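You operate a simulated robot arm through the tools that you are given. There is no shell and no other tool.

You are at the controls of a simulated two-armed robot. One attempt, no reset.

JOB
Feed the green ticket's two gliders into the track, then the end stop, and tighten it.

The check looks at the end state, three seconds after you hand in, the way a careful person would. Anything else that was tipped, shoved, dropped, spilled or broken makes it a failure.

ROBOT AND FRAMES
Two 6-joint arms with two-finger parallel grippers on one trunk that stands fixed in place. Base frame: the origin is at the foot of the trunk, x ahead of it, y to its left, z up; the work surface is at about z = 0.86. Readings come in m, degrees, newtons and seconds.
The left shoulder is at [0.05, 0.17, 1.284], the right one opposite. Each reaches about 1.092 m from its shoulder. Payload 1.57 kg a hand.
Tool frame (each hand has its own): the origin (TCP) lies between the finger pads and is the grasp point; the fingertips stand 0.03 m ahead of it; z points along the fingers, y is the line along which they close. The gripper opens to 0.08 m. The fingers are 0.017 m wide and 0.012 m thick; the gripper's body (0.04 by 0.082 m) begins 0.08 m behind the TCP.
Orientation is that of the tool frame in the base frame, as [roll, pitch, yaw] about the fixed x, y, z axes, in that order (R = Rz(yaw) Ry(pitch) Rx(roll)). With the fingers straight down and closing along the base's y, the tool's x points along the base's -x, its y along +y and its z along -z.

CONTROLS
- The arms move only by the tool move_arm. It takes "left_deltas", "right_deltas" or both (then of equal length, played together; a hand with none holds still); each is a list of rows, each a list of 3 entries, a list of its own where there are three numbers: the shift along the tool's x, y, z in cm, then the turn, a rotation vector about the tool's x, y, z in degrees, then the finger opening in cm, from 0 to 8. In form: [[[dx, dy, dz], [wx, wy, wz], grip], ...]. A call has 1 to 20 rows; each row is the pose to reach, as a shift and turn from the pose commanded when the call began, along the tool's axes at that moment. Each row takes 0.2 s and may step no farther than 0.05 m and 8.6 degrees from the row before; otherwise, or with a gripper value out of range, the whole call is refused. A pose out of reach is approached as far as the arm can. The call stops where the force on the tool passes 40 N (or 10 N more than at its start, if that is more) or the arm is blocked; 0.2 s more then pass. Each finger travels about 0.072 m/s and halts on what it meets, pressing with about 39 N; the grip force reading is that of the motor and also rises with nothing between the fingers. The clock runs only during rows and for 0.2 s after the last one: add rows that repeat a pose to give the fingers time. The reply holds the time, the measured pose of the TCP, the force on the tool along the base axes, the opening and the grip force, in the units named above and with some noise, with the torque about the TCP (base axes, N m) and any sound that the robot's microphone picked up, and new pictures: "views" is both (left out), scene, wrist or none (wrist: the cameras of the hands that moved).
- Cameras (640 x 400 px; columns grow to the right, rows downward): "scene" is now at [0.0379, 0.0034, 1.8489]; the picture's right is [0.06, -1.00, 0.00], its down [-0.78, -0.05, -0.62] and it looks along [0.62, 0.04, -0.78] (base axes); focal length 372 px, centre (320, 200). "left" rides on the left gripper at [0.072, 0.007, -0.122] in its tool frame; the picture's right is [-0.09, 1.00, 0.00], its down [-0.84, -0.08, -0.54] and it looks along [-0.54, -0.05, 0.84] (tool axes); focal length 238 px, centre (320, 200). "right" rides on the right gripper at [0.072, -0.007, -0.122] in its tool frame; the picture's right is [0.09, 1.00, 0.00], its down [-0.84, 0.08, -0.54] and it looks along [-0.54, 0.05, 0.84] (tool axes); focal length 238 px, centre (320, 200). There is no depth. A picture from a camera that has moved, and an enlarged one, comes with that camera's place and axes in the base frame and with its lens.
- raise_lower(by): slides the trunk up (or, below 0, down) by that many m; the arms and the scene camera ride with it, the base frame stays. It gives what a move gives, with no picture.
- pan_tilt(pan, tilt): turns the head with the scene camera to pan (to the left, within 86 degrees either way) and tilt (down, from -29 to 69), counted from straight ahead of the robot. It gives what a move gives, and a new picture of the scene camera.
- inspect(camera, box): a new picture of the part [left, top, right, bottom] of that camera's present view, enlarged. It takes no simulated time.
- finish_job(): hands the job in; it is judged then, once.

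Nothing tells you positions but the pictures and the camera data. Unless the task says otherwise, let go and move clear before handing in.

The tools are called after ">>>" as name(argument=value, ...) on one line, values as JSON. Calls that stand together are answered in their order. move_arm: Moves the arms, as the interface text tells. Its arguments: {"type":"object","properties":{"left_deltas":{"type":"array","items":{"type":"array"}},"right_deltas":{"type":"array","items":{"type":"array"}},"views":{"type":"string","enum":["both","scene","wrist","none"]}},"required":[]} The other tools are called the same way: raise_lower (by) slides the trunk up or down; pan_tilt (pan, tilt) turns the head that bears the scene camera; inspect (camera, box) takes an enlarged picture of a part of a camera's view; finish_job () hands the job in.

At the start:

```text
time_s: 0.0
left_ee_pos: [0.4213, 0.3807, 1.1751]
left_ee_rot: [-179.9, 0.0, -180.0]
left_wrist_force: [-0.2, 0.1, 0.8]
left_moment: [-0.03, 0.01, 0.0]
left_grip_width: 0.0798
left_grasp_force: 0.1
right_ee_pos: [0.7248, 0.0134, 1.1741]
right_ee_rot: [179.9, 0.0, -180.0]
right_wrist_force: [-0.5, -0.7, 0.4]
right_moment: [-0.02, -0.01, 0.0]
right_grip_width: 0.0801
right_grasp_force: 0.1
trunk travel left (down, up): [-0.899, 0.071]
head pan, tilt: [3.5, 51.6]
```

scene: 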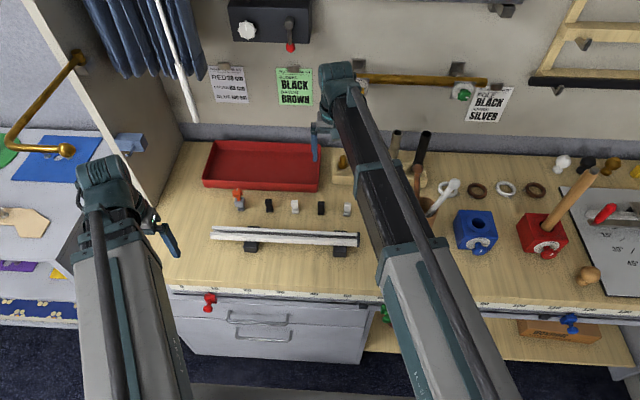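
right: 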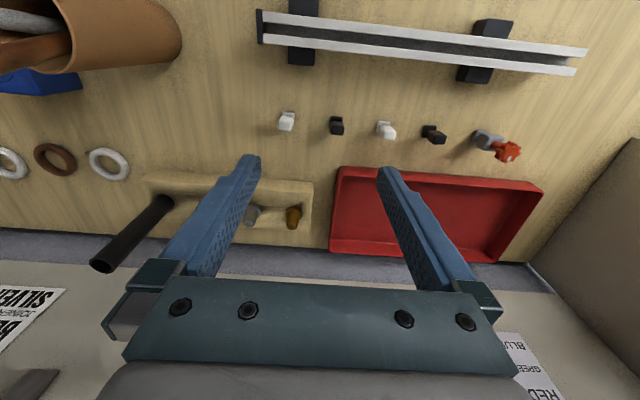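
left: 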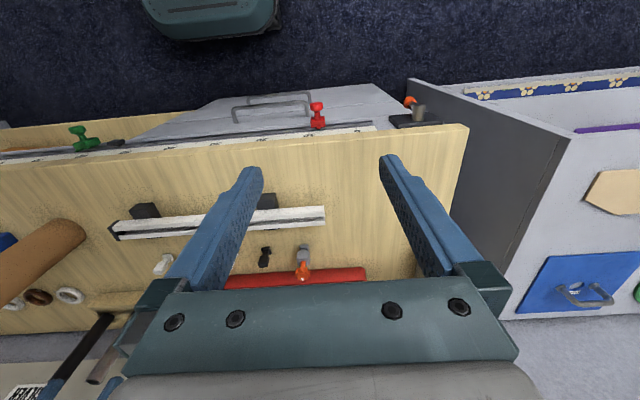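

I see a bench with a slotted track on two blocks, a row of small gliders with an end stop (grey with an orange knob), a red tray, and several tickets on the wall. First I'll look closely at the green ticket, the gliders and the track.

>>> inspect(camera="scene", box=[200, 50, 360, 150])

>>> inspect(camera="scene", box=[200, 170, 380, 270])

>>> inspect(camera="right", box=[240, 0, 600, 200])

>>> inspect(camera="left", box=[100, 180, 360, 300])

```text
4.00 times, centred on (280, 100) of scene
camera zoom: at [0.0379, 0.0034, 1.8489], right [0.06, -1.0, 0.0], down [-0.78, -0.05, -0.62], along [0.62, 0.04, -0.78], focal length 1489 px, centre (480, 600)
```

zoom: 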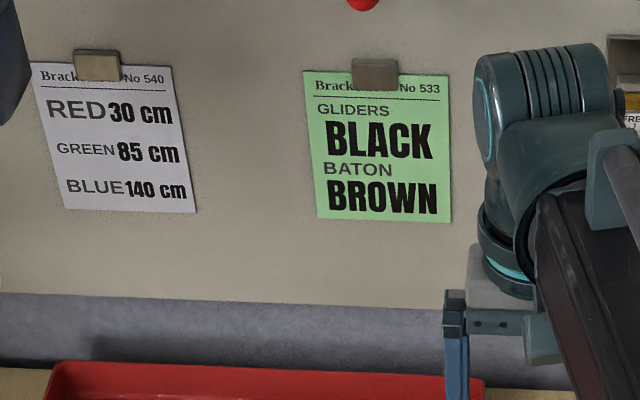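

```text
3.56 times, centred on (290, 220) of scene
camera zoom: at [0.0379, 0.0034, 1.8489], right [0.06, -1.0, 0.0], down [-0.78, -0.05, -0.62], along [0.62, 0.04, -0.78], focal length 1323 px, centre (427, 129)
```

zoom: 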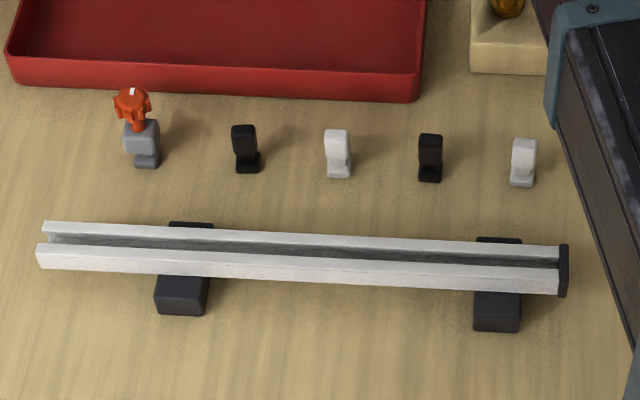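

```text
1.78 times, centred on (420, 100) of right
camera zoom: at [0.6541, 0.0065, 1.2973], right [-0.09, 1.0, 0.0], down [0.84, 0.08, 0.54], along [0.54, 0.05, -0.84], focal length 424 px, centre (142, 378)
```

zoom: 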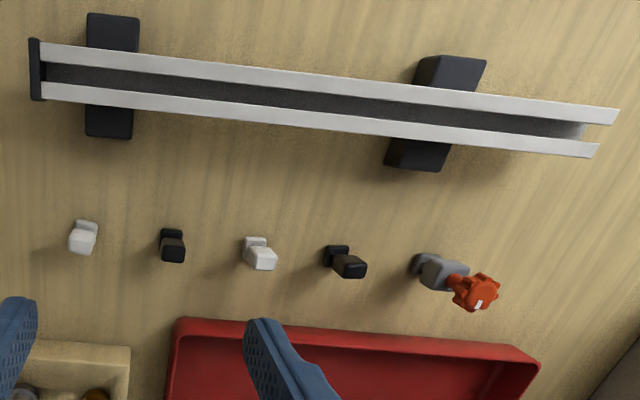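

```text
2.46 times, centred on (230, 240) of left
camera zoom: at [0.3495, 0.3888, 1.2966], right [0.09, 1.0, 0.0], down [0.84, -0.08, 0.54], along [0.54, -0.05, -0.84], focal length 587 px, centre (542, 102)
```

zoom: 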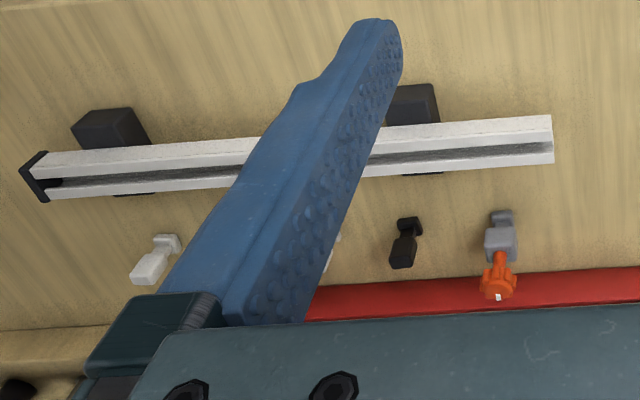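

The green ticket reads "Gliders BLACK", so I need the two black gliders. The track seems open at its left end (+y) and capped at its right end. I'll get closer views with the wrist cameras and check the surroundings near the open end.

>>> inspect(camera="scene", box=[60, 90, 260, 310])

>>> move_arm(left_deltas=[[[-5, 0, 0], [0, 0, 0], 8], [[-10, -2, 2], [0, 0, 0], 8], [[-14, -5, 5], [0, 0, 0], 8], [[-18, -7, 8], [0, 0, 0], 8], [[-20, -8, 10], [0, 0, 0], 8]])

```text
1.82 times, centred on (160, 200) of scene
camera zoom: at [0.0379, 0.0034, 1.8489], right [0.06, -1.0, 0.0], down [-0.78, -0.05, -0.62], along [0.62, 0.04, -0.78], focal length 677 px, centre (611, 200)
```

zoom: 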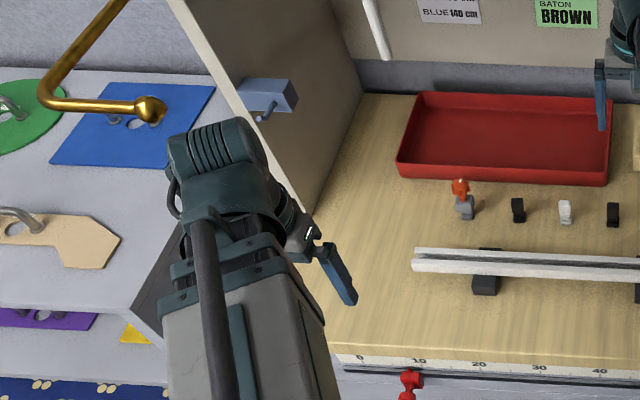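

```text
refused: row 2 steps farther than a row can; nothing moved
```

>>> move_arm(left_deltas=[[[-4, -1, 2], [0, 0, 0], 8], [[-8, -3, 4], [0, 0, 0], 8], [[-12, -5, 6], [0, 0, 0], 8], [[-16, -7, 8], [0, 0, 0], 8], [[-20, -8, 9], [0, 0, 0], 8], [[-20, -8, 9], [0, 0, 0], 8]])

```text
time_s: 1.4
left_ee_pos: [0.6163, 0.302, 1.1744]
left_ee_rot: [180.0, -0.1, -180.0]
left_wrist_force: [0.5, -0.6, -0.6]
left_moment: [0.03, -0.01, -0.01]
left_grip_width: 0.0799
left_grasp_force: 0.1
left hand out of reach, approached as far as the arm can: row 1, 2, 3, 4, 5, 6
right_ee_pos: [0.7252, 0.0121, 1.1748]
right_ee_rot: [180.0, 0.0, 179.9]
right_wrist_force: [0.3, -0.6, -0.3]
right_moment: [0.0, -0.02, 0.01]
right_grip_width: 0.0802
right_grasp_force: 0.1
trunk travel left (down, up): [-0.899, 0.071]
head pan, tilt: [3.5, 51.6]
camera scene: at [0.0374, 0.0033, 1.8489], right [0.06, -1.0, 0.0], down [-0.78, -0.05, -0.62], along [0.62, 0.04, -0.78], focal length 372 px, centre (320, 200)
camera left: at [0.5447, 0.3103, 1.2968], right [0.09, 1.0, 0.0], down [0.84, -0.08, 0.54], along [0.54, -0.05, -0.84], focal length 238 px, centre (320, 200)
```

scene: 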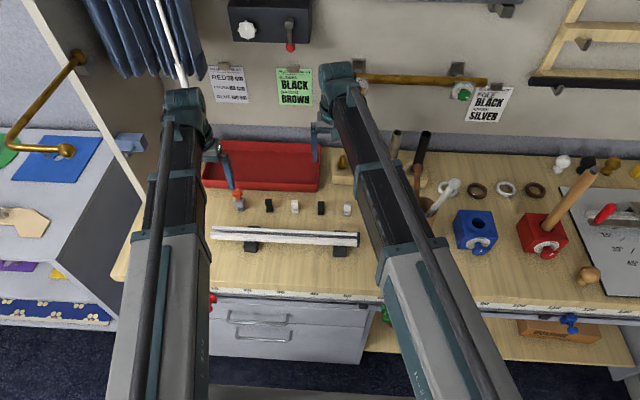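
left: 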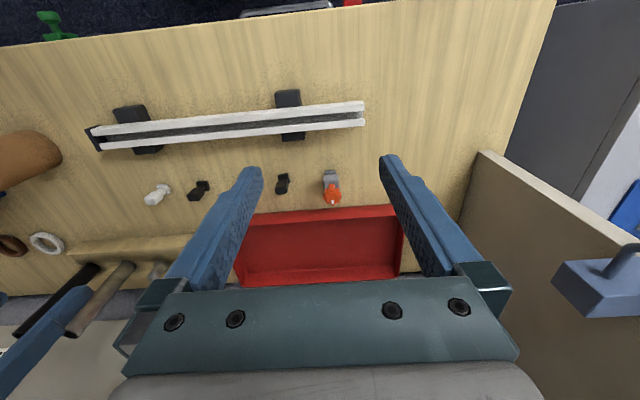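

The left hand cannot go lower from here, probably because of the arm's geometry, so I'll lower the trunk a bit and see whether both hands ride down.

>>> raise_lower(by=-0.1)

>>> inspect(camera="left", box=[60, 60, 400, 280])

>>> inspect(camera="scene", box=[0, 0, 640, 400])

```text
time_s: 2.7
left_ee_pos: [0.6174, 0.302, 1.0734]
left_ee_rot: [-179.9, 0.1, 179.9]
left_wrist_force: [0.3, -1.0, -0.5]
left_moment: [0.03, 0.0, 0.0]
left_grip_width: 0.0803
left_grasp_force: 0.1
right_ee_pos: [0.7259, 0.0137, 1.0739]
right_ee_rot: [-180.0, 0.0, 180.0]
right_wrist_force: [-0.7, -0.3, 0.3]
right_moment: [-0.01, 0.03, 0.05]
right_grip_width: 0.08
right_grasp_force: 0.2
trunk travel left (down, up): [-0.799, 0.171]
head pan, tilt: [3.5, 51.6]
```

```text
1.82 times, centred on (230, 170) of left
camera zoom: at [0.5448, 0.3106, 1.1967], right [0.09, 1.0, 0.0], down [0.84, -0.08, 0.54], along [0.54, -0.05, -0.84], focal length 433 px, centre (484, 254)
```

zoom: 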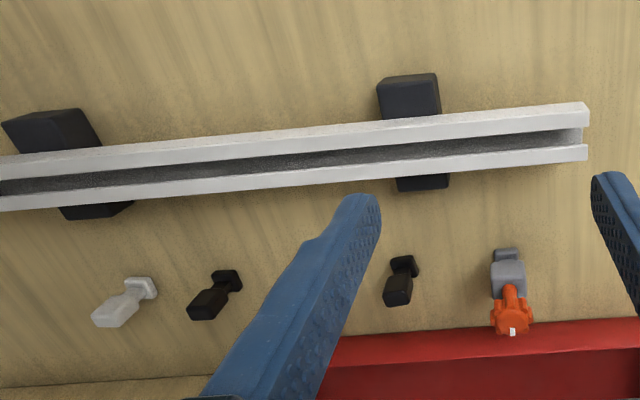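

```text
1.00 times, centred on (320, 200) of scene (not enlarged: the box is as wide or as high as the picture)
camera zoom: at [0.0378, 0.0034, 1.749], right [0.06, -1.0, 0.0], down [-0.78, -0.05, -0.62], along [0.62, 0.04, -0.78], focal length 372 px, centre (320, 200)
```

zoom: 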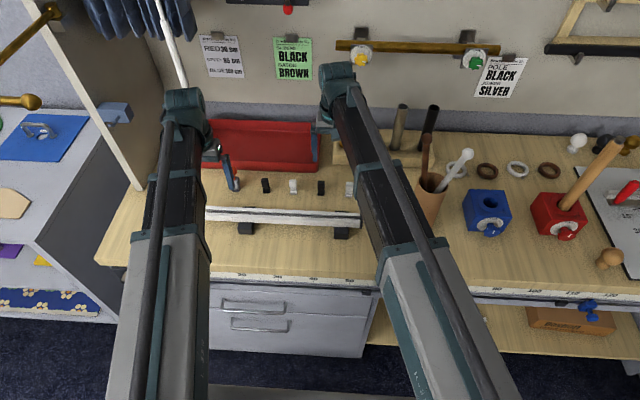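

The trunk lowers both hands safely. I'll pull the right arm up and back out of the workspace before going lower.

>>> move_arm(right_deltas=[[[0, 0, -4.5], [0, 0, 0], 8], [[0, 0, -9], [0, 0, 0], 8], [[3, -1, -12], [0, 0, 0], 8], [[6, -2, -15], [0, 0, 0], 8], [[9, -4, -17], [0, 0, 0], 8], [[12, -6, -19], [0, 0, 0], 8], [[16, -8, -20], [0, 0, 0], 8], [[20, -10, -20], [0, 0, 0], 8], [[24, -12, -20], [0, 0, 0], 8], [[28, -14, -20], [0, 0, 0], 8], [[32, -16, -20], [0, 0, 0], 8]])

```text
time_s: 5.1
left_ee_pos: [0.6174, 0.3024, 1.0748]
left_ee_rot: [-180.0, 0.0, -180.0]
left_wrist_force: [-0.1, 0.2, 0.0]
left_moment: [0.0, 0.02, -0.03]
left_grip_width: 0.08
left_grasp_force: 0.0
right_ee_pos: [0.4549, -0.1406, 1.0746]
right_ee_rot: [179.9, -0.1, 180.0]
right_wrist_force: [0.3, -0.7, -0.4]
right_moment: [0.0, 0.01, -0.02]
right_grip_width: 0.0799
right_grasp_force: 0.1
right hand out of reach, approached as far as the arm can: row 1, 2, 3, 4, 5, 6, 7, 8, 9, 10, 11
trunk travel left (down, up): [-0.799, 0.171]
head pan, tilt: [3.5, 51.6]
camera scene: at [0.0383, 0.0025, 1.7489], right [0.06, -1.0, 0.0], down [-0.78, -0.05, -0.62], along [0.62, 0.04, -0.78], focal length 372 px, centre (320, 200)
camera right: at [0.3856, -0.1475, 1.1972], right [-0.09, 1.0, 0.0], down [0.84, 0.08, 0.54], along [0.54, 0.05, -0.84], focal length 238 px, centre (320, 200)
```

scene: 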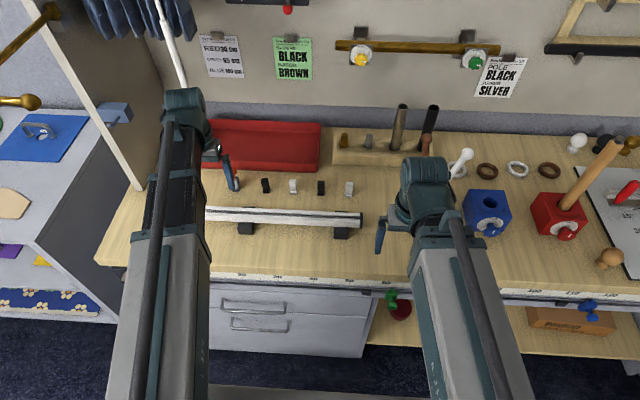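
right: 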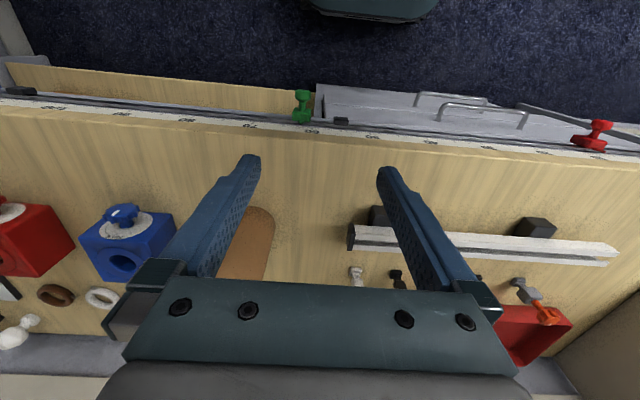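

Vertical moves did not happen for either hand, so maybe these arms only move horizontally and height comes from the trunk. I'll test that with a small vertical move of the left hand.

>>> move_arm(left_deltas=[[[0, 0, -2], [0, 0, 0], 8], [[0, 0, -2], [0, 0, 0], 8]], views="none")

>>> move_arm(left_deltas=[[[0, 2, 0], [0, 0, 0], 8], [[0, 2, 0], [0, 0, 0], 8]], views="none")

>>> move_arm(right_deltas=[[[5, -2, 0], [0, 0, 0], 8], [[9, -4, 0], [0, 0, 0], 8], [[9, -4, 0], [0, 0, 0], 8]], views="none")

```text
time_s: 5.7
left_ee_pos: [0.6177, 0.3025, 1.0735]
left_ee_rot: [-179.9, 0.0, -179.9]
left_wrist_force: [0.5, -0.9, -0.4]
left_moment: [0.0, 0.05, 0.0]
left_grip_width: 0.0799
left_grasp_force: 0.0
left hand out of reach, approached as far as the arm can: row 1, 2
right_ee_pos: [0.4571, -0.1402, 1.0729]
right_ee_rot: [180.0, -0.2, 180.0]
right_wrist_force: [0.9, -0.1, -0.1]
right_moment: [0.03, 0.03, 0.01]
right_grip_width: 0.0799
right_grasp_force: 0.2
trunk travel left (down, up): [-0.799, 0.171]
head pan, tilt: [3.5, 51.6]
```

```text
time_s: 6.3
left_ee_pos: [0.6169, 0.3224, 1.0735]
left_ee_rot: [180.0, 0.0, 180.0]
left_wrist_force: [-0.3, 0.1, 0.4]
left_moment: [0.01, 0.04, -0.03]
left_grip_width: 0.08
left_grasp_force: 0.2
right_ee_pos: [0.4571, -0.1403, 1.0736]
right_ee_rot: [-180.0, -0.2, -179.9]
right_wrist_force: [-0.7, 0.5, 0.4]
right_moment: [0.03, 0.02, 0.01]
right_grip_width: 0.08
right_grasp_force: 0.0
trunk travel left (down, up): [-0.799, 0.171]
head pan, tilt: [3.5, 51.6]
```

```text
refused: row 1 steps farther than a row can; nothing moved
```

Confirmed: the arms move only in the horizontal plane, and the trunk sets the height for both hands at once. I'll park the right hand clear of the bench before lowering further.

>>> move_arm(right_deltas=[[[3, -3, 0], [0, 0, 0], 4], [[6, -6, 0], [0, 0, 0], 0], [[9, -9, 0], [0, 0, 0], 0], [[9, -9, 0], [0, 0, 0], 0]])

```text
time_s: 7.3
left_ee_pos: [0.6172, 0.3222, 1.0742]
left_ee_rot: [-179.9, 0.0, -180.0]
left_wrist_force: [-0.6, -0.4, -0.1]
left_moment: [-0.06, 0.05, 0.0]
left_grip_width: 0.0802
left_grasp_force: 0.0
right_ee_pos: [0.4496, -0.249, 1.0738]
right_ee_rot: [179.9, 0.0, 179.9]
right_wrist_force: [0.1, -0.7, 0.8]
right_moment: [0.0, -0.06, -0.01]
right_grip_width: 0.0
right_grasp_force: 21.3
right hand out of reach, approached as far as the arm can: row 1, 2, 3, 4
trunk travel left (down, up): [-0.799, 0.171]
head pan, tilt: [3.5, 51.6]
camera scene: at [0.038, 0.0039, 1.7489], right [0.06, -1.0, 0.0], down [-0.78, -0.05, -0.62], along [0.62, 0.04, -0.78], focal length 372 px, centre (320, 200)
camera right: at [0.3788, -0.2551, 1.1975], right [-0.09, 1.0, 0.0], down [0.84, 0.08, 0.54], along [0.54, 0.05, -0.84], focal length 238 px, centre (320, 200)
```

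scene: 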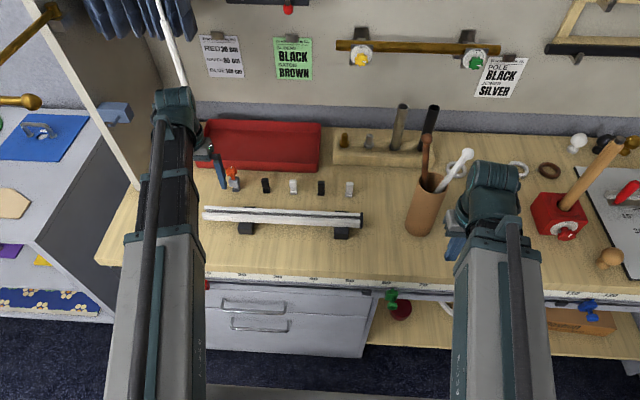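
right: 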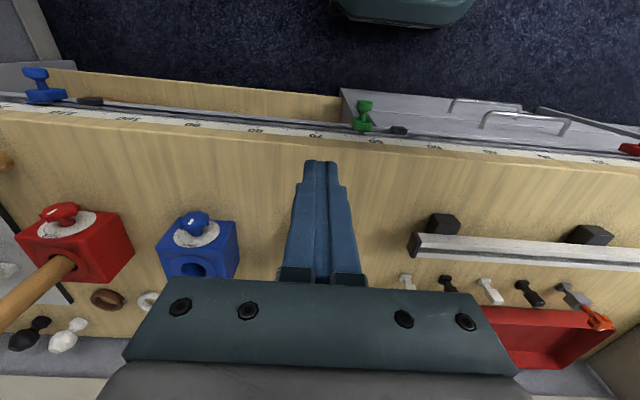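

The arms telescope from the shoulder, so I'll swing the right one out to the side, off the bench.

>>> move_arm(right_deltas=[[[-0.2, -4.38, 0], [0, 0, 0], 0], [[1.3, -8.5, 0], [0, 0, 0], 0], [[3.2, -12.46, 0], [0, 0, 0], 0], [[5.55, -16.2, 0], [0, 0, 0], 0], [[8.26, -19.66, 0], [0, 0, 0], 0], [[11.3, -22.8, 0], [0, 0, 0], 0], [[14.7, -25.6, 0], [0, 0, 0], 0], [[18.3, -28.1, 0], [0, 0, 0], 0], [[22.2, -30.2, 0], [0, 0, 0], 0], [[22.2, -30.2, 0], [0, 0, 0], 0]])

```text
time_s: 9.5
left_ee_pos: [0.6186, 0.3225, 1.0746]
left_ee_rot: [180.0, 0.0, -179.9]
left_wrist_force: [0.3, -0.1, -0.2]
left_moment: [0.01, 0.03, 0.0]
left_grip_width: 0.08
left_grasp_force: 0.1
right_ee_pos: [0.2276, -0.5522, 1.0743]
right_ee_rot: [-179.9, 0.1, -180.0]
right_wrist_force: [-0.7, -0.1, -0.4]
right_moment: [0.0, 0.02, 0.0]
right_grip_width: 0.0
right_grasp_force: 21.2
trunk travel left (down, up): [-0.799, 0.171]
head pan, tilt: [3.5, 51.6]
camera scene: at [0.0382, 0.0035, 1.7489], right [0.06, -1.0, 0.0], down [-0.78, -0.05, -0.62], along [0.62, 0.04, -0.78], focal length 372 px, centre (320, 200)
camera right: at [0.1554, -0.5587, 1.1973], right [-0.09, 1.0, 0.0], down [0.84, 0.08, 0.54], along [0.54, 0.05, -0.84], focal length 238 px, centre (320, 200)
```

scene: 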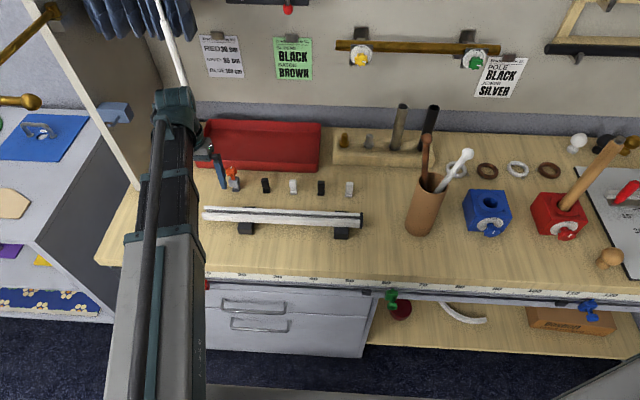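
right: 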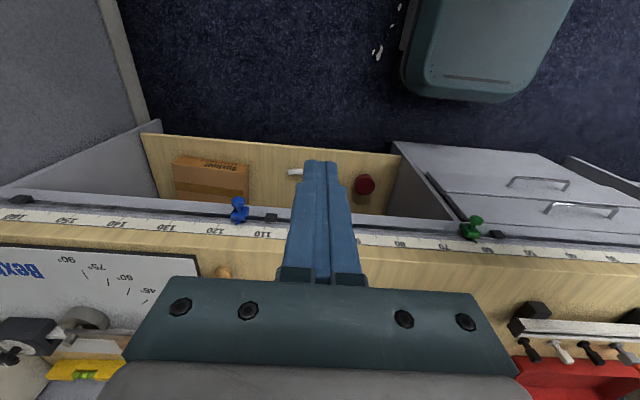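

The right arm is clear. Now I'll bring the left hand between the gliders and the track and lower it for closer views.

>>> move_arm(left_deltas=[[[-4, -2, 0], [0, 0, 0], 8], [[-7, -5, 0], [0, 0, 0], 8], [[-7, -5, 0], [0, 0, 0], 8]], views="none")

>>> raise_lower(by=-0.09)

>>> inspect(camera="left", box=[0, 0, 640, 400])

>>> inspect(camera="left", box=[220, 60, 420, 185])

>>> inspect(camera="scene", box=[200, 170, 380, 250])

```text
time_s: 10.3
left_ee_pos: [0.688, 0.2721, 1.0732]
left_ee_rot: [-180.0, 0.0, -180.0]
left_wrist_force: [-0.1, 0.5, -0.3]
left_moment: [0.01, 0.0, -0.02]
left_grip_width: 0.0801
left_grasp_force: 0.0
right_ee_pos: [0.2273, -0.5521, 1.0738]
right_ee_rot: [-179.9, 0.0, -179.9]
right_wrist_force: [-0.5, 0.1, -0.4]
right_moment: [0.02, 0.01, -0.01]
right_grip_width: 0.0
right_grasp_force: 21.2
trunk travel left (down, up): [-0.799, 0.171]
head pan, tilt: [3.5, 51.6]
```

```text
time_s: 11.6
left_ee_pos: [0.6884, 0.2712, 0.9847]
left_ee_rot: [180.0, 0.0, -180.0]
left_wrist_force: [0.3, -0.2, 0.2]
left_moment: [0.0, 0.02, 0.01]
left_grip_width: 0.0799
left_grasp_force: 0.1
right_ee_pos: [0.2258, -0.5519, 0.9841]
right_ee_rot: [-179.9, 0.0, 179.9]
right_wrist_force: [0.6, 0.1, -0.6]
right_moment: [0.02, -0.01, -0.06]
right_grip_width: 0.0001
right_grasp_force: 21.2
trunk travel left (down, up): [-0.709, 0.261]
head pan, tilt: [3.5, 51.6]
```

```text
1.00 times, centred on (320, 200) of left (not enlarged: the box is as wide or as high as the picture)
camera zoom: at [0.6154, 0.2793, 1.1067], right [0.09, 1.0, 0.0], down [0.84, -0.08, 0.54], along [0.54, -0.05, -0.84], focal length 238 px, centre (320, 200)
```

zoom: 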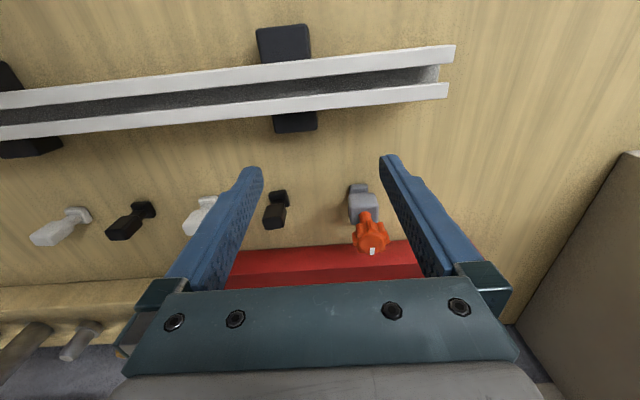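

```text
3.20 times, centred on (320, 122) of left
camera zoom: at [0.6154, 0.2793, 1.1067], right [0.09, 1.0, 0.0], down [0.84, -0.08, 0.54], along [0.54, -0.05, -0.84], focal length 763 px, centre (320, 448)
```

zoom: 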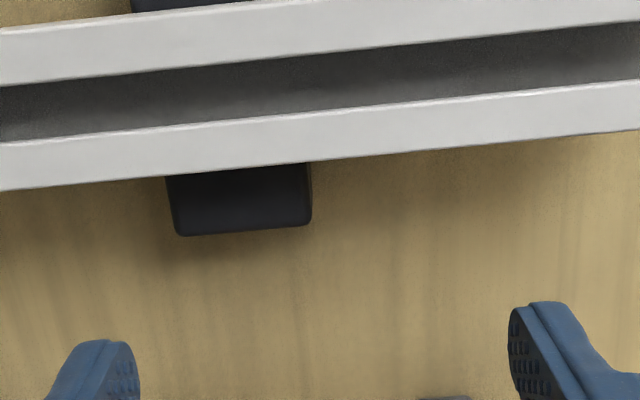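

```text
3.56 times, centred on (290, 210) of scene
camera zoom: at [0.0377, 0.0033, 1.659], right [0.06, -1.0, 0.0], down [-0.78, -0.05, -0.62], along [0.62, 0.04, -0.78], focal length 1323 px, centre (427, 164)
```

zoom: 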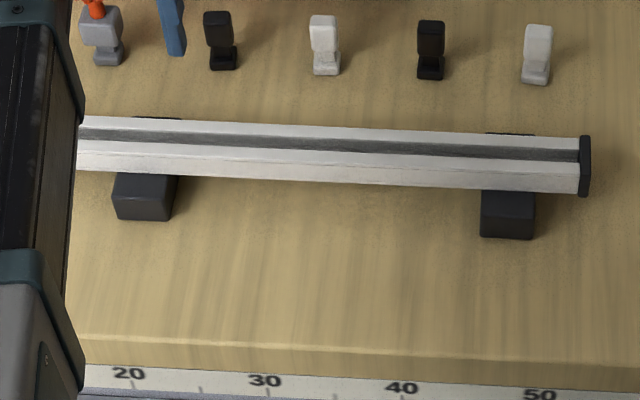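

>>> inspect(camera="left", box=[240, 170, 400, 270])

>>> inspect(camera="left", box=[340, 20, 500, 120])

>>> inspect(camera="left", box=[20, 170, 220, 270])

>>> inspect(camera="scene", box=[200, 140, 360, 240])

```text
4.00 times, centred on (320, 220) of left
camera zoom: at [0.6154, 0.2793, 1.1067], right [0.09, 1.0, 0.0], down [0.84, -0.08, 0.54], along [0.54, -0.05, -0.84], focal length 953 px, centre (320, 120)
```

zoom: 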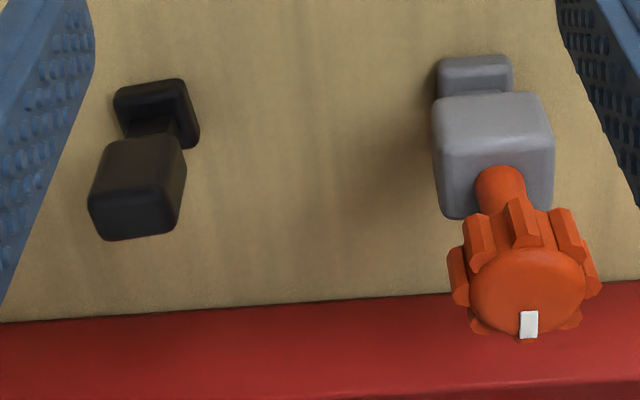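

```text
4.00 times, centred on (420, 70) of left
camera zoom: at [0.6154, 0.2793, 1.1067], right [0.09, 1.0, 0.0], down [0.84, -0.08, 0.54], along [0.54, -0.05, -0.84], focal length 953 px, centre (-80, 720)
```

zoom: 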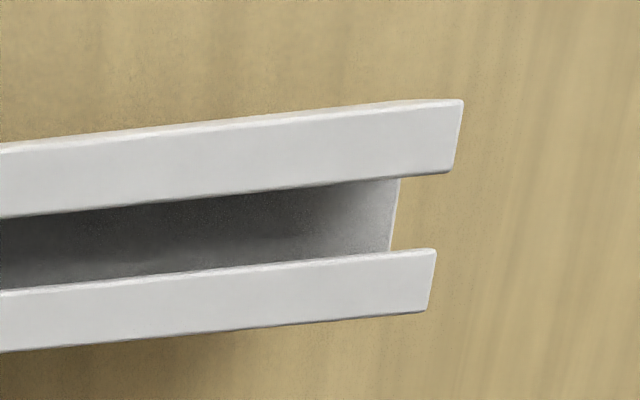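

```text
3.20 times, centred on (120, 220) of left
camera zoom: at [0.6154, 0.2793, 1.1067], right [0.09, 1.0, 0.0], down [0.84, -0.08, 0.54], along [0.54, -0.05, -0.84], focal length 763 px, centre (960, 136)
```

zoom: 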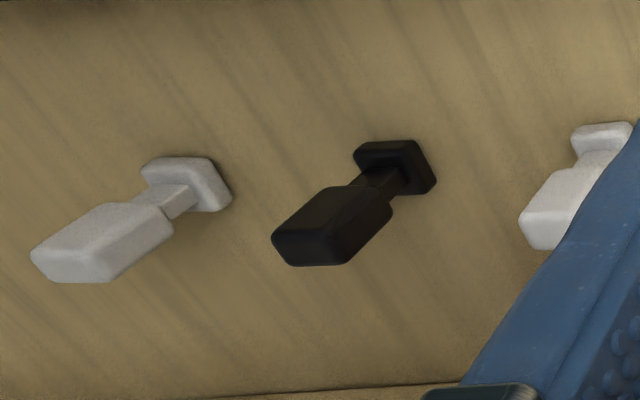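

```text
4.00 times, centred on (280, 190) of scene
camera zoom: at [0.0377, 0.0033, 1.659], right [0.06, -1.0, 0.0], down [-0.78, -0.05, -0.62], along [0.62, 0.04, -0.78], focal length 1489 px, centre (480, 240)
```

zoom: 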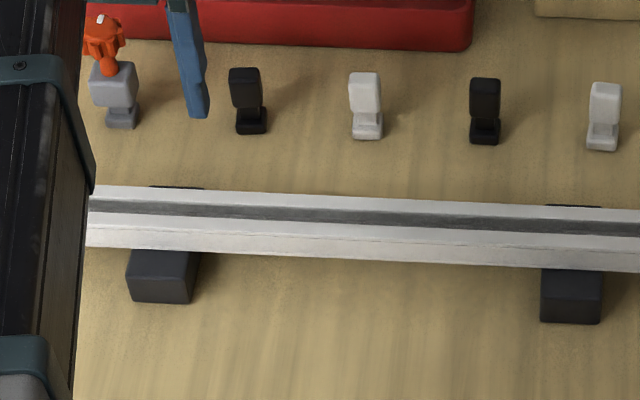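

The gliders have a foot, a thin neck and a block head, and the end stop has the same foot and neck with a star knob on top. I'll zoom further to measure them.

>>> inspect(camera="left", box=[340, 180, 404, 260])

>>> inspect(camera="left", box=[250, 180, 314, 240])

>>> inspect(camera="scene", box=[215, 140, 279, 180])

>>> inspect(camera="left", box=[400, 30, 464, 110])

```text
5.00 times, centred on (372, 220) of left
camera zoom: at [0.6154, 0.2793, 1.1067], right [0.09, 1.0, 0.0], down [0.84, -0.08, 0.54], along [0.54, -0.05, -0.84], focal length 1192 px, centre (60, 100)
```

zoom: 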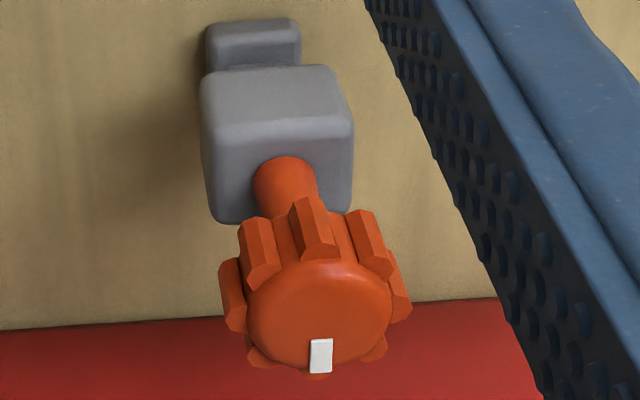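

```text
6.67 times, centred on (282, 210) of left
camera zoom: at [0.6154, 0.2793, 1.1067], right [0.09, 1.0, 0.0], down [0.84, -0.08, 0.54], along [0.54, -0.05, -0.84], focal length 1589 px, centre (573, 133)
```

zoom: 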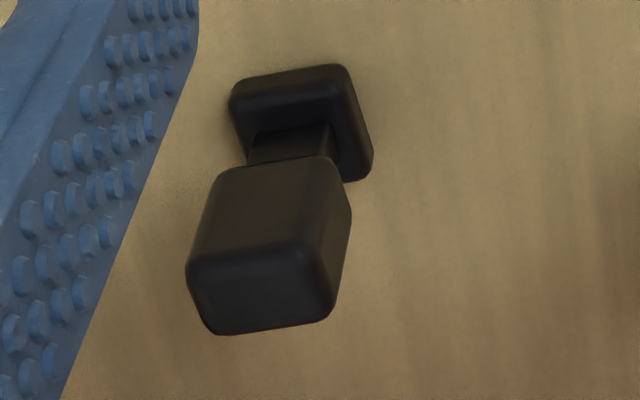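

```text
10.00 times, centred on (247, 160) of scene
camera zoom: at [0.0377, 0.0033, 1.659], right [0.06, -1.0, 0.0], down [-0.78, -0.05, -0.62], along [0.62, 0.04, -0.78], focal length 3721 px, centre (1050, 600)
```

zoom: 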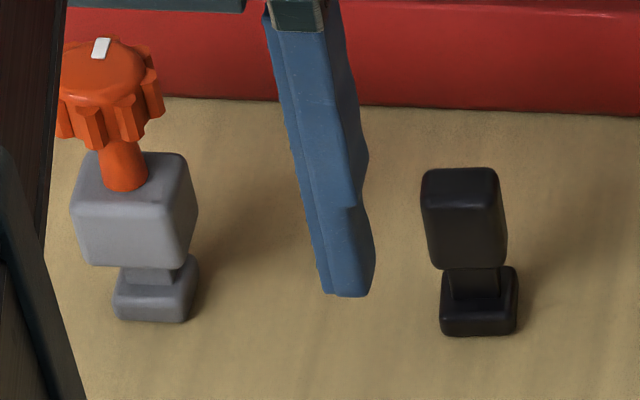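

```text
5.00 times, centred on (432, 70) of left
camera zoom: at [0.6154, 0.2793, 1.1067], right [0.09, 1.0, 0.0], down [0.84, -0.08, 0.54], along [0.54, -0.05, -0.84], focal length 1192 px, centre (-240, 850)
```

zoom: 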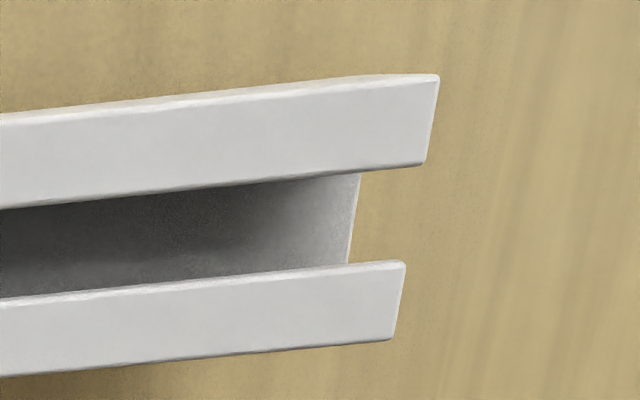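

The gliders stand about 5.5 cm high with heads about 2 cm wide. I take the near black one to be at about (0.762, 0.217), turned about 5°, and the track slot at x≈0.641 with its open end at y≈0.373. I'll move over that glider.

>>> move_arm(left_deltas=[[[0, -3, 0], [0, 0, 0], 6.5], [[0, -5.45, 0], [0, 0, -2], 5], [[-3, -5.45, 0], [0, 0, -5], 5], [[-7.45, -5.45, 0], [0, 0, -5], 5], [[-7.45, -5.45, 0], [0, 0, -5], 5]])

>>> inspect(camera="left", box=[240, 100, 400, 260])

```text
time_s: 12.8
left_ee_pos: [0.7642, 0.2196, 0.9844]
left_ee_rot: [-180.0, 0.0, -175.0]
left_wrist_force: [0.8, -0.4, 0.4]
left_moment: [0.01, -0.02, 0.0]
left_grip_width: 0.0502
left_grasp_force: 0.2
right_ee_pos: [0.2261, -0.5518, 0.9833]
right_ee_rot: [-180.0, 0.0, 180.0]
right_wrist_force: [0.1, 0.2, 0.5]
right_moment: [0.0, -0.03, -0.02]
right_grip_width: 0.0
right_grasp_force: 21.6
trunk travel left (down, up): [-0.709, 0.261]
head pan, tilt: [3.5, 51.6]
camera scene: at [0.0376, 0.0033, 1.6589], right [0.06, -1.0, 0.0], down [-0.78, -0.05, -0.62], along [0.62, 0.04, -0.78], focal length 372 px, centre (320, 200)
camera left: at [0.6911, 0.2207, 1.1067], right [0.0, 1.0, 0.0], down [0.84, 0.0, 0.54], along [0.54, 0.0, -0.84], focal length 238 px, centre (320, 200)
```

scene: 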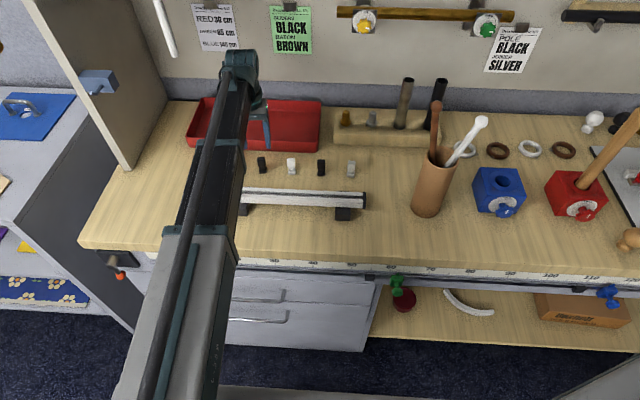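
left: 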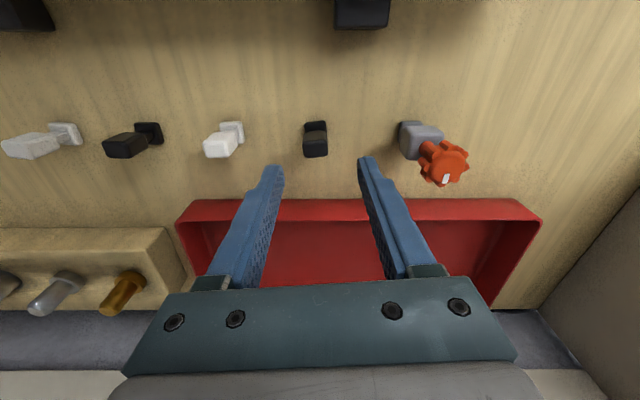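

```text
2.50 times, centred on (320, 180) of left
camera zoom: at [0.6911, 0.2207, 1.1067], right [0.0, 1.0, 0.0], down [0.84, 0.0, 0.54], along [0.54, 0.0, -0.84], focal length 596 px, centre (320, 250)
```

zoom: 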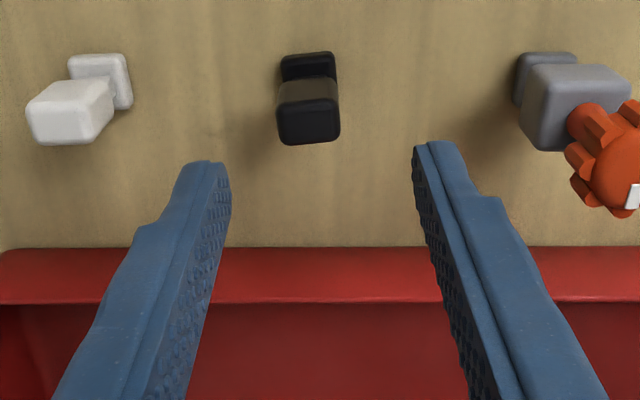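

The fingers straddle the black glider, about 3 mm off centre in y. I'll correct that and lower the trunk around it.

>>> move_arm(left_deltas=[[[0, -0.28, 0], [0, 0, 0], 5], [[0, -0.28, 0], [0, 0, 0], 5]], views="none")

>>> raise_lower(by=-0.063)

>>> inspect(camera="left", box=[240, 100, 400, 220])

>>> inspect(camera="scene", box=[230, 90, 310, 140])

```text
time_s: 13.4
left_ee_pos: [0.7633, 0.2155, 0.9839]
left_ee_rot: [-180.0, 0.1, -175.0]
left_wrist_force: [-0.2, 0.3, 0.6]
left_moment: [-0.01, 0.0, -0.01]
left_grip_width: 0.0497
left_grasp_force: 0.0
right_ee_pos: [0.2267, -0.5519, 0.9835]
right_ee_rot: [180.0, 0.1, 180.0]
right_wrist_force: [0.1, 0.1, 0.5]
right_moment: [-0.01, 0.0, 0.0]
right_grip_width: 0.0001
right_grasp_force: 21.5
trunk travel left (down, up): [-0.709, 0.261]
head pan, tilt: [3.5, 51.6]
```

```text
time_s: 14.4
left_ee_pos: [0.7635, 0.214, 0.9201]
left_ee_rot: [-180.0, 0.0, -175.0]
left_wrist_force: [0.1, -0.6, 0.4]
left_moment: [-0.01, 0.03, -0.02]
left_grip_width: 0.0498
left_grasp_force: 0.0
right_ee_pos: [0.2267, -0.5514, 0.9218]
right_ee_rot: [180.0, 0.0, 180.0]
right_wrist_force: [0.2, 0.6, -0.1]
right_moment: [0.01, 0.02, 0.04]
right_grip_width: 0.0
right_grasp_force: 21.0
trunk travel left (down, up): [-0.646, 0.324]
head pan, tilt: [3.5, 51.6]
```

```text
3.33 times, centred on (320, 160) of left
camera zoom: at [0.691, 0.2178, 1.0437], right [0.0, 1.0, 0.0], down [0.84, 0.0, 0.54], along [0.54, 0.0, -0.84], focal length 794 px, centre (320, 333)
```

zoom: 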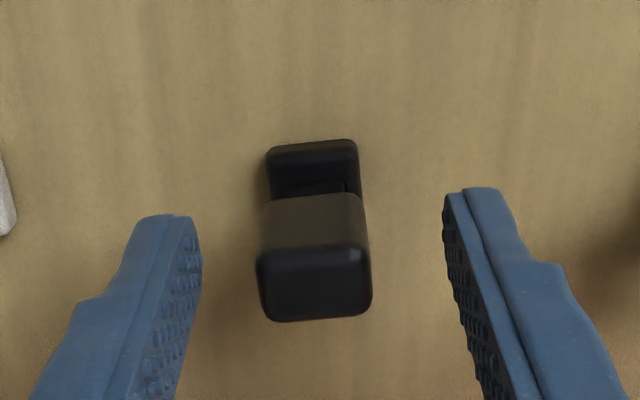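

```text
8.00 times, centred on (270, 115) of scene
camera zoom: at [0.0377, 0.0033, 1.5959], right [0.06, -1.0, 0.0], down [-0.78, -0.05, -0.62], along [0.62, 0.04, -0.78], focal length 2977 px, centre (720, 880)
```

zoom: 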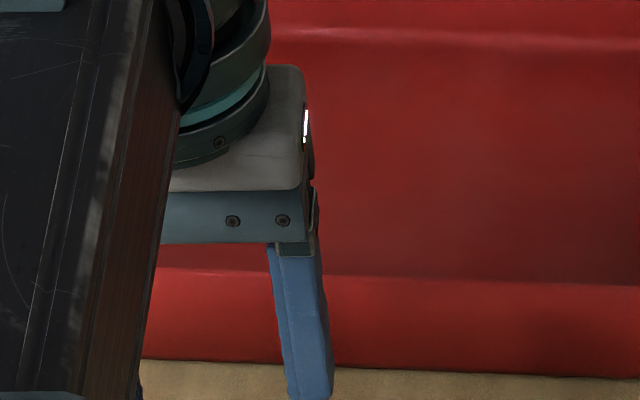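

The head sits centred between the pads with the tips just above its lower edge. I'll close on it.

>>> move_arm(left_deltas=[[[0, 0, 0], [0, 0, 0], 3], [[0, 0, 0], [0, 0, 0], 1], [[0, 0, 0], [0, 0, 0], 1], [[0, 0, 0], [0, 0, 0], 1]], views="none")

>>> inspect(camera="left", box=[240, 100, 400, 220])

```text
time_s: 15.4
left_ee_pos: [0.7626, 0.2174, 0.9212]
left_ee_rot: [-179.9, 0.0, -175.0]
left_wrist_force: [-0.4, 0.1, -0.9]
left_moment: [0.02, 0.03, 0.0]
left_grip_width: 0.0201
left_grasp_force: 34.0
right_ee_pos: [0.2269, -0.5519, 0.9209]
right_ee_rot: [180.0, 0.1, 180.0]
right_wrist_force: [0.3, -0.5, -0.6]
right_moment: [-0.02, -0.01, -0.01]
right_grip_width: 0.0
right_grasp_force: 21.2
trunk travel left (down, up): [-0.646, 0.324]
head pan, tilt: [3.5, 51.6]
```

```text
3.33 times, centred on (320, 160) of left
camera zoom: at [0.6911, 0.2178, 1.0436], right [0.0, 1.0, 0.0], down [0.84, 0.0, 0.54], along [0.54, 0.0, -0.84], focal length 794 px, centre (320, 333)
```

zoom: 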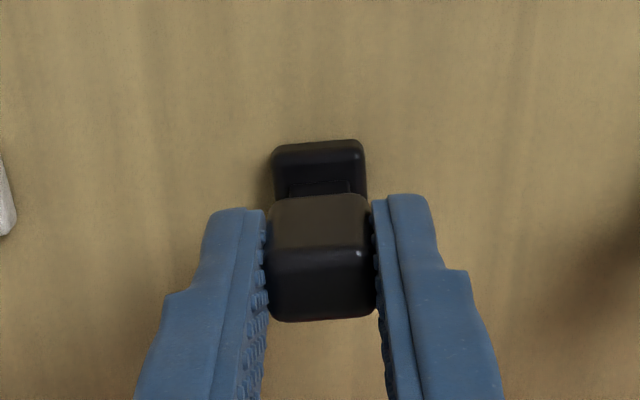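

The glider is gripped (20 mm wide). I'll lift it with the trunk, then carry it through the gap between the end stop and the track to the open end.

>>> raise_lower(by=0.06)

>>> move_arm(left_deltas=[[[4, 0, 0], [0, 0, 2], 1], [[7.3, 0, 0], [0, 0, 5], 1], [[7.3, 4, 0], [0, 0, 5], 1], [[7.3, 8, 0], [0, 0, 5], 1], [[7.3, 12, 0], [0, 0, 5], 1], [[7.3, 16, 0], [0, 0, 5], 1], [[7.3, 20, 0], [0, 0, 5], 1], [[7.3, 20, 0], [0, 0, 5], 1]])

>>> inspect(camera="left", box=[200, 50, 360, 150])

```text
time_s: 16.4
left_ee_pos: [0.7629, 0.2162, 0.9804]
left_ee_rot: [180.0, 0.0, -175.0]
left_wrist_force: [0.7, 0.4, -1.0]
left_moment: [0.0, -0.01, 0.02]
left_grip_width: 0.0204
left_grasp_force: 33.7
right_ee_pos: [0.2264, -0.552, 0.9809]
right_ee_rot: [180.0, 0.0, -180.0]
right_wrist_force: [-0.6, 0.9, 0.3]
right_moment: [0.02, -0.02, -0.03]
right_grip_width: 0.0
right_grasp_force: 21.5
trunk travel left (down, up): [-0.706, 0.264]
head pan, tilt: [3.5, 51.6]
```

```text
time_s: 18.2
left_ee_pos: [0.6721, 0.4075, 0.9801]
left_ee_rot: [180.0, 0.0, 179.9]
left_wrist_force: [0.4, 0.0, 1.2]
left_moment: [-0.01, -0.03, -0.01]
left_grip_width: 0.0202
left_grasp_force: 33.9
right_ee_pos: [0.2274, -0.5517, 0.9808]
right_ee_rot: [179.9, 0.1, -179.9]
right_wrist_force: [0.6, 1.1, 0.0]
right_moment: [0.01, -0.02, -0.01]
right_grip_width: 0.0001
right_grasp_force: 21.4
trunk travel left (down, up): [-0.706, 0.264]
head pan, tilt: [3.5, 51.6]
camera scene: at [0.0378, 0.0033, 1.6559], right [0.06, -1.0, 0.0], down [-0.78, -0.05, -0.62], along [0.62, 0.04, -0.78], focal length 372 px, centre (320, 200)
camera left: at [0.6008, 0.4166, 1.1036], right [0.09, 1.0, 0.0], down [0.84, -0.08, 0.54], along [0.54, -0.05, -0.84], focal length 238 px, centre (320, 200)
```

scene: 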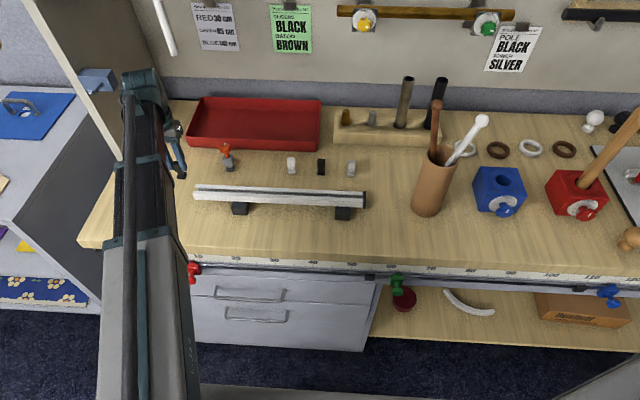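
left: 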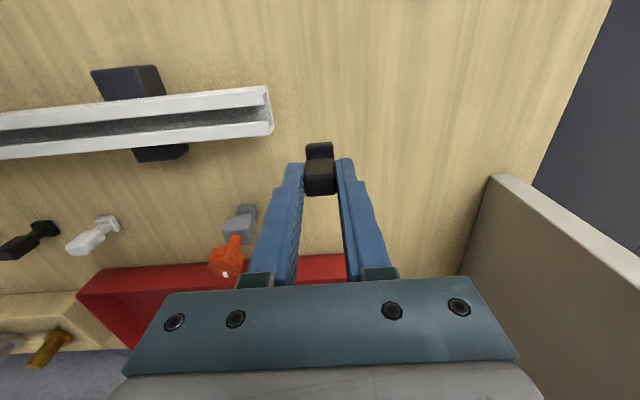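

```text
4.00 times, centred on (280, 100) of left
camera zoom: at [0.6008, 0.4166, 1.1036], right [0.09, 1.0, 0.0], down [0.84, -0.08, 0.54], along [0.54, -0.05, -0.84], focal length 953 px, centre (480, 600)
```

zoom: 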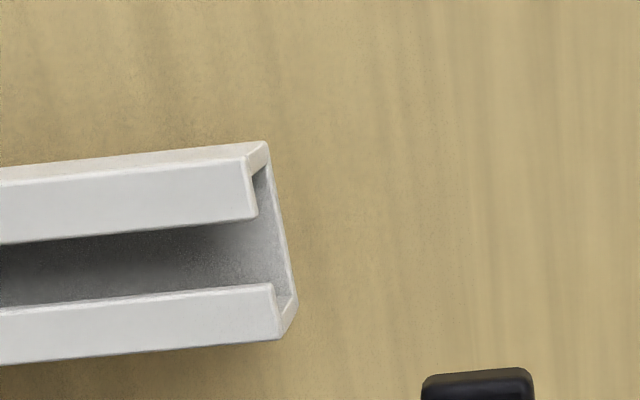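

>>> inspect(camera="left", box=[236, 76, 284, 146])

>>> inspect(camera="left", box=[270, 130, 370, 205])

```text
5.71 times, centred on (260, 111) of left
camera zoom: at [0.6008, 0.4166, 1.1036], right [0.09, 1.0, 0.0], down [0.84, -0.08, 0.54], along [0.54, -0.05, -0.84], focal length 1362 px, centre (663, 709)
```

zoom: 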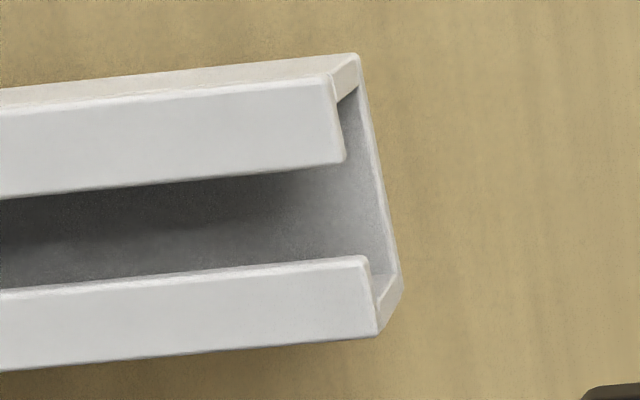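

```text
5.33 times, centred on (320, 168) of left
camera zoom: at [0.6008, 0.4166, 1.1036], right [0.09, 1.0, 0.0], down [0.84, -0.08, 0.54], along [0.54, -0.05, -0.84], focal length 1271 px, centre (320, 373)
```

zoom: 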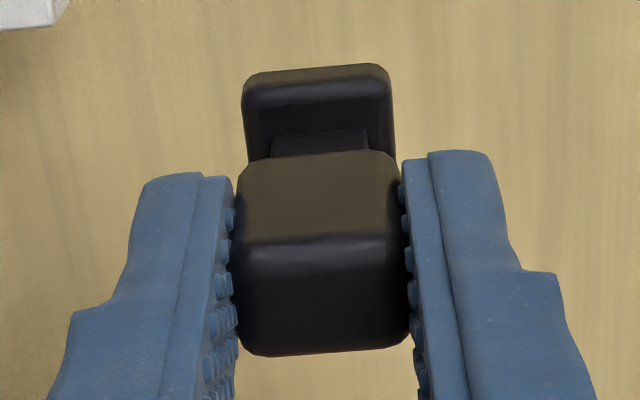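

From two views the track top is at z≈0.9115 and its bottom at about 0.891. The slot runs x = 0.634–0.646 (centre 0.640) and the end is at y≈0.371. I'll line the glider up in x just outside the end and lower it to channel height.

>>> move_arm(left_deltas=[[[2, 0, 0], [0, 0, 0], 1], [[3.22, -0.8, 0], [0, 0, 0], 1], [[3.22, -0.8, 0], [0, 0, 0], 1]], views="none")

>>> raise_lower(by=-0.0232)

>>> inspect(camera="left", box=[240, 80, 400, 200])

>>> inspect(camera="scene", box=[150, 150, 246, 210])

```text
time_s: 19.0
left_ee_pos: [0.6407, 0.4007, 0.9803]
left_ee_rot: [179.9, 0.1, -179.9]
left_wrist_force: [-0.5, -0.2, -1.2]
left_moment: [0.01, -0.01, -0.01]
left_grip_width: 0.0206
left_grasp_force: 33.8
right_ee_pos: [0.2264, -0.5513, 0.9814]
right_ee_rot: [180.0, 0.0, 179.9]
right_wrist_force: [0.1, -0.7, -0.4]
right_moment: [0.02, -0.01, -0.02]
right_grip_width: 0.0
right_grasp_force: 21.1
trunk travel left (down, up): [-0.706, 0.264]
head pan, tilt: [3.5, 51.6]
```

```text
time_s: 19.7
left_ee_pos: [0.6414, 0.4002, 0.9579]
left_ee_rot: [180.0, 0.0, 179.9]
left_wrist_force: [-0.2, 0.3, -0.3]
left_moment: [0.01, 0.0, -0.02]
left_grip_width: 0.0203
left_grasp_force: 34.1
right_ee_pos: [0.2267, -0.5512, 0.9581]
right_ee_rot: [-179.9, 0.0, -180.0]
right_wrist_force: [-1.0, -0.6, -0.4]
right_moment: [-0.02, 0.03, 0.02]
right_grip_width: 0.0
right_grasp_force: 20.6
trunk travel left (down, up): [-0.683, 0.287]
head pan, tilt: [3.5, 51.6]
```

```text
3.33 times, centred on (320, 140) of left
camera zoom: at [0.5684, 0.4087, 1.0804], right [0.09, 1.0, 0.0], down [0.84, -0.08, 0.54], along [0.54, -0.05, -0.84], focal length 794 px, centre (320, 400)
```

zoom: 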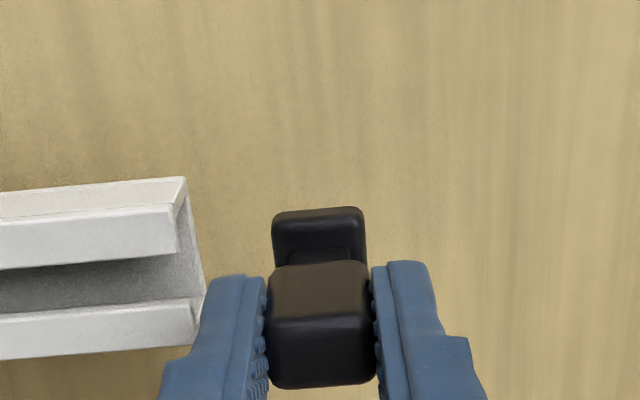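

```text
6.67 times, centred on (198, 180) of scene
camera zoom: at [0.0378, 0.0034, 1.6327], right [0.06, -1.0, 0.0], down [-0.78, -0.05, -0.62], along [0.62, 0.04, -0.78], focal length 2481 px, centre (1133, 333)
```

zoom: 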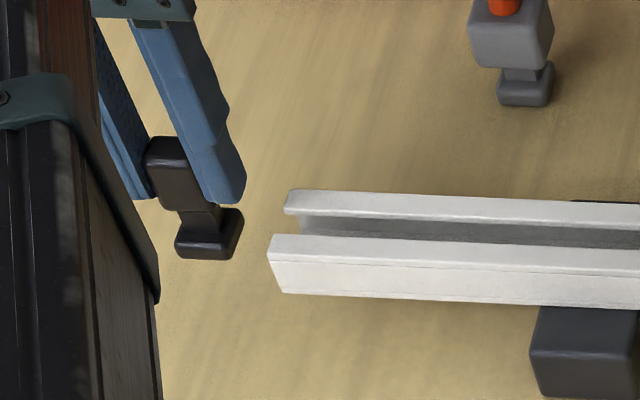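

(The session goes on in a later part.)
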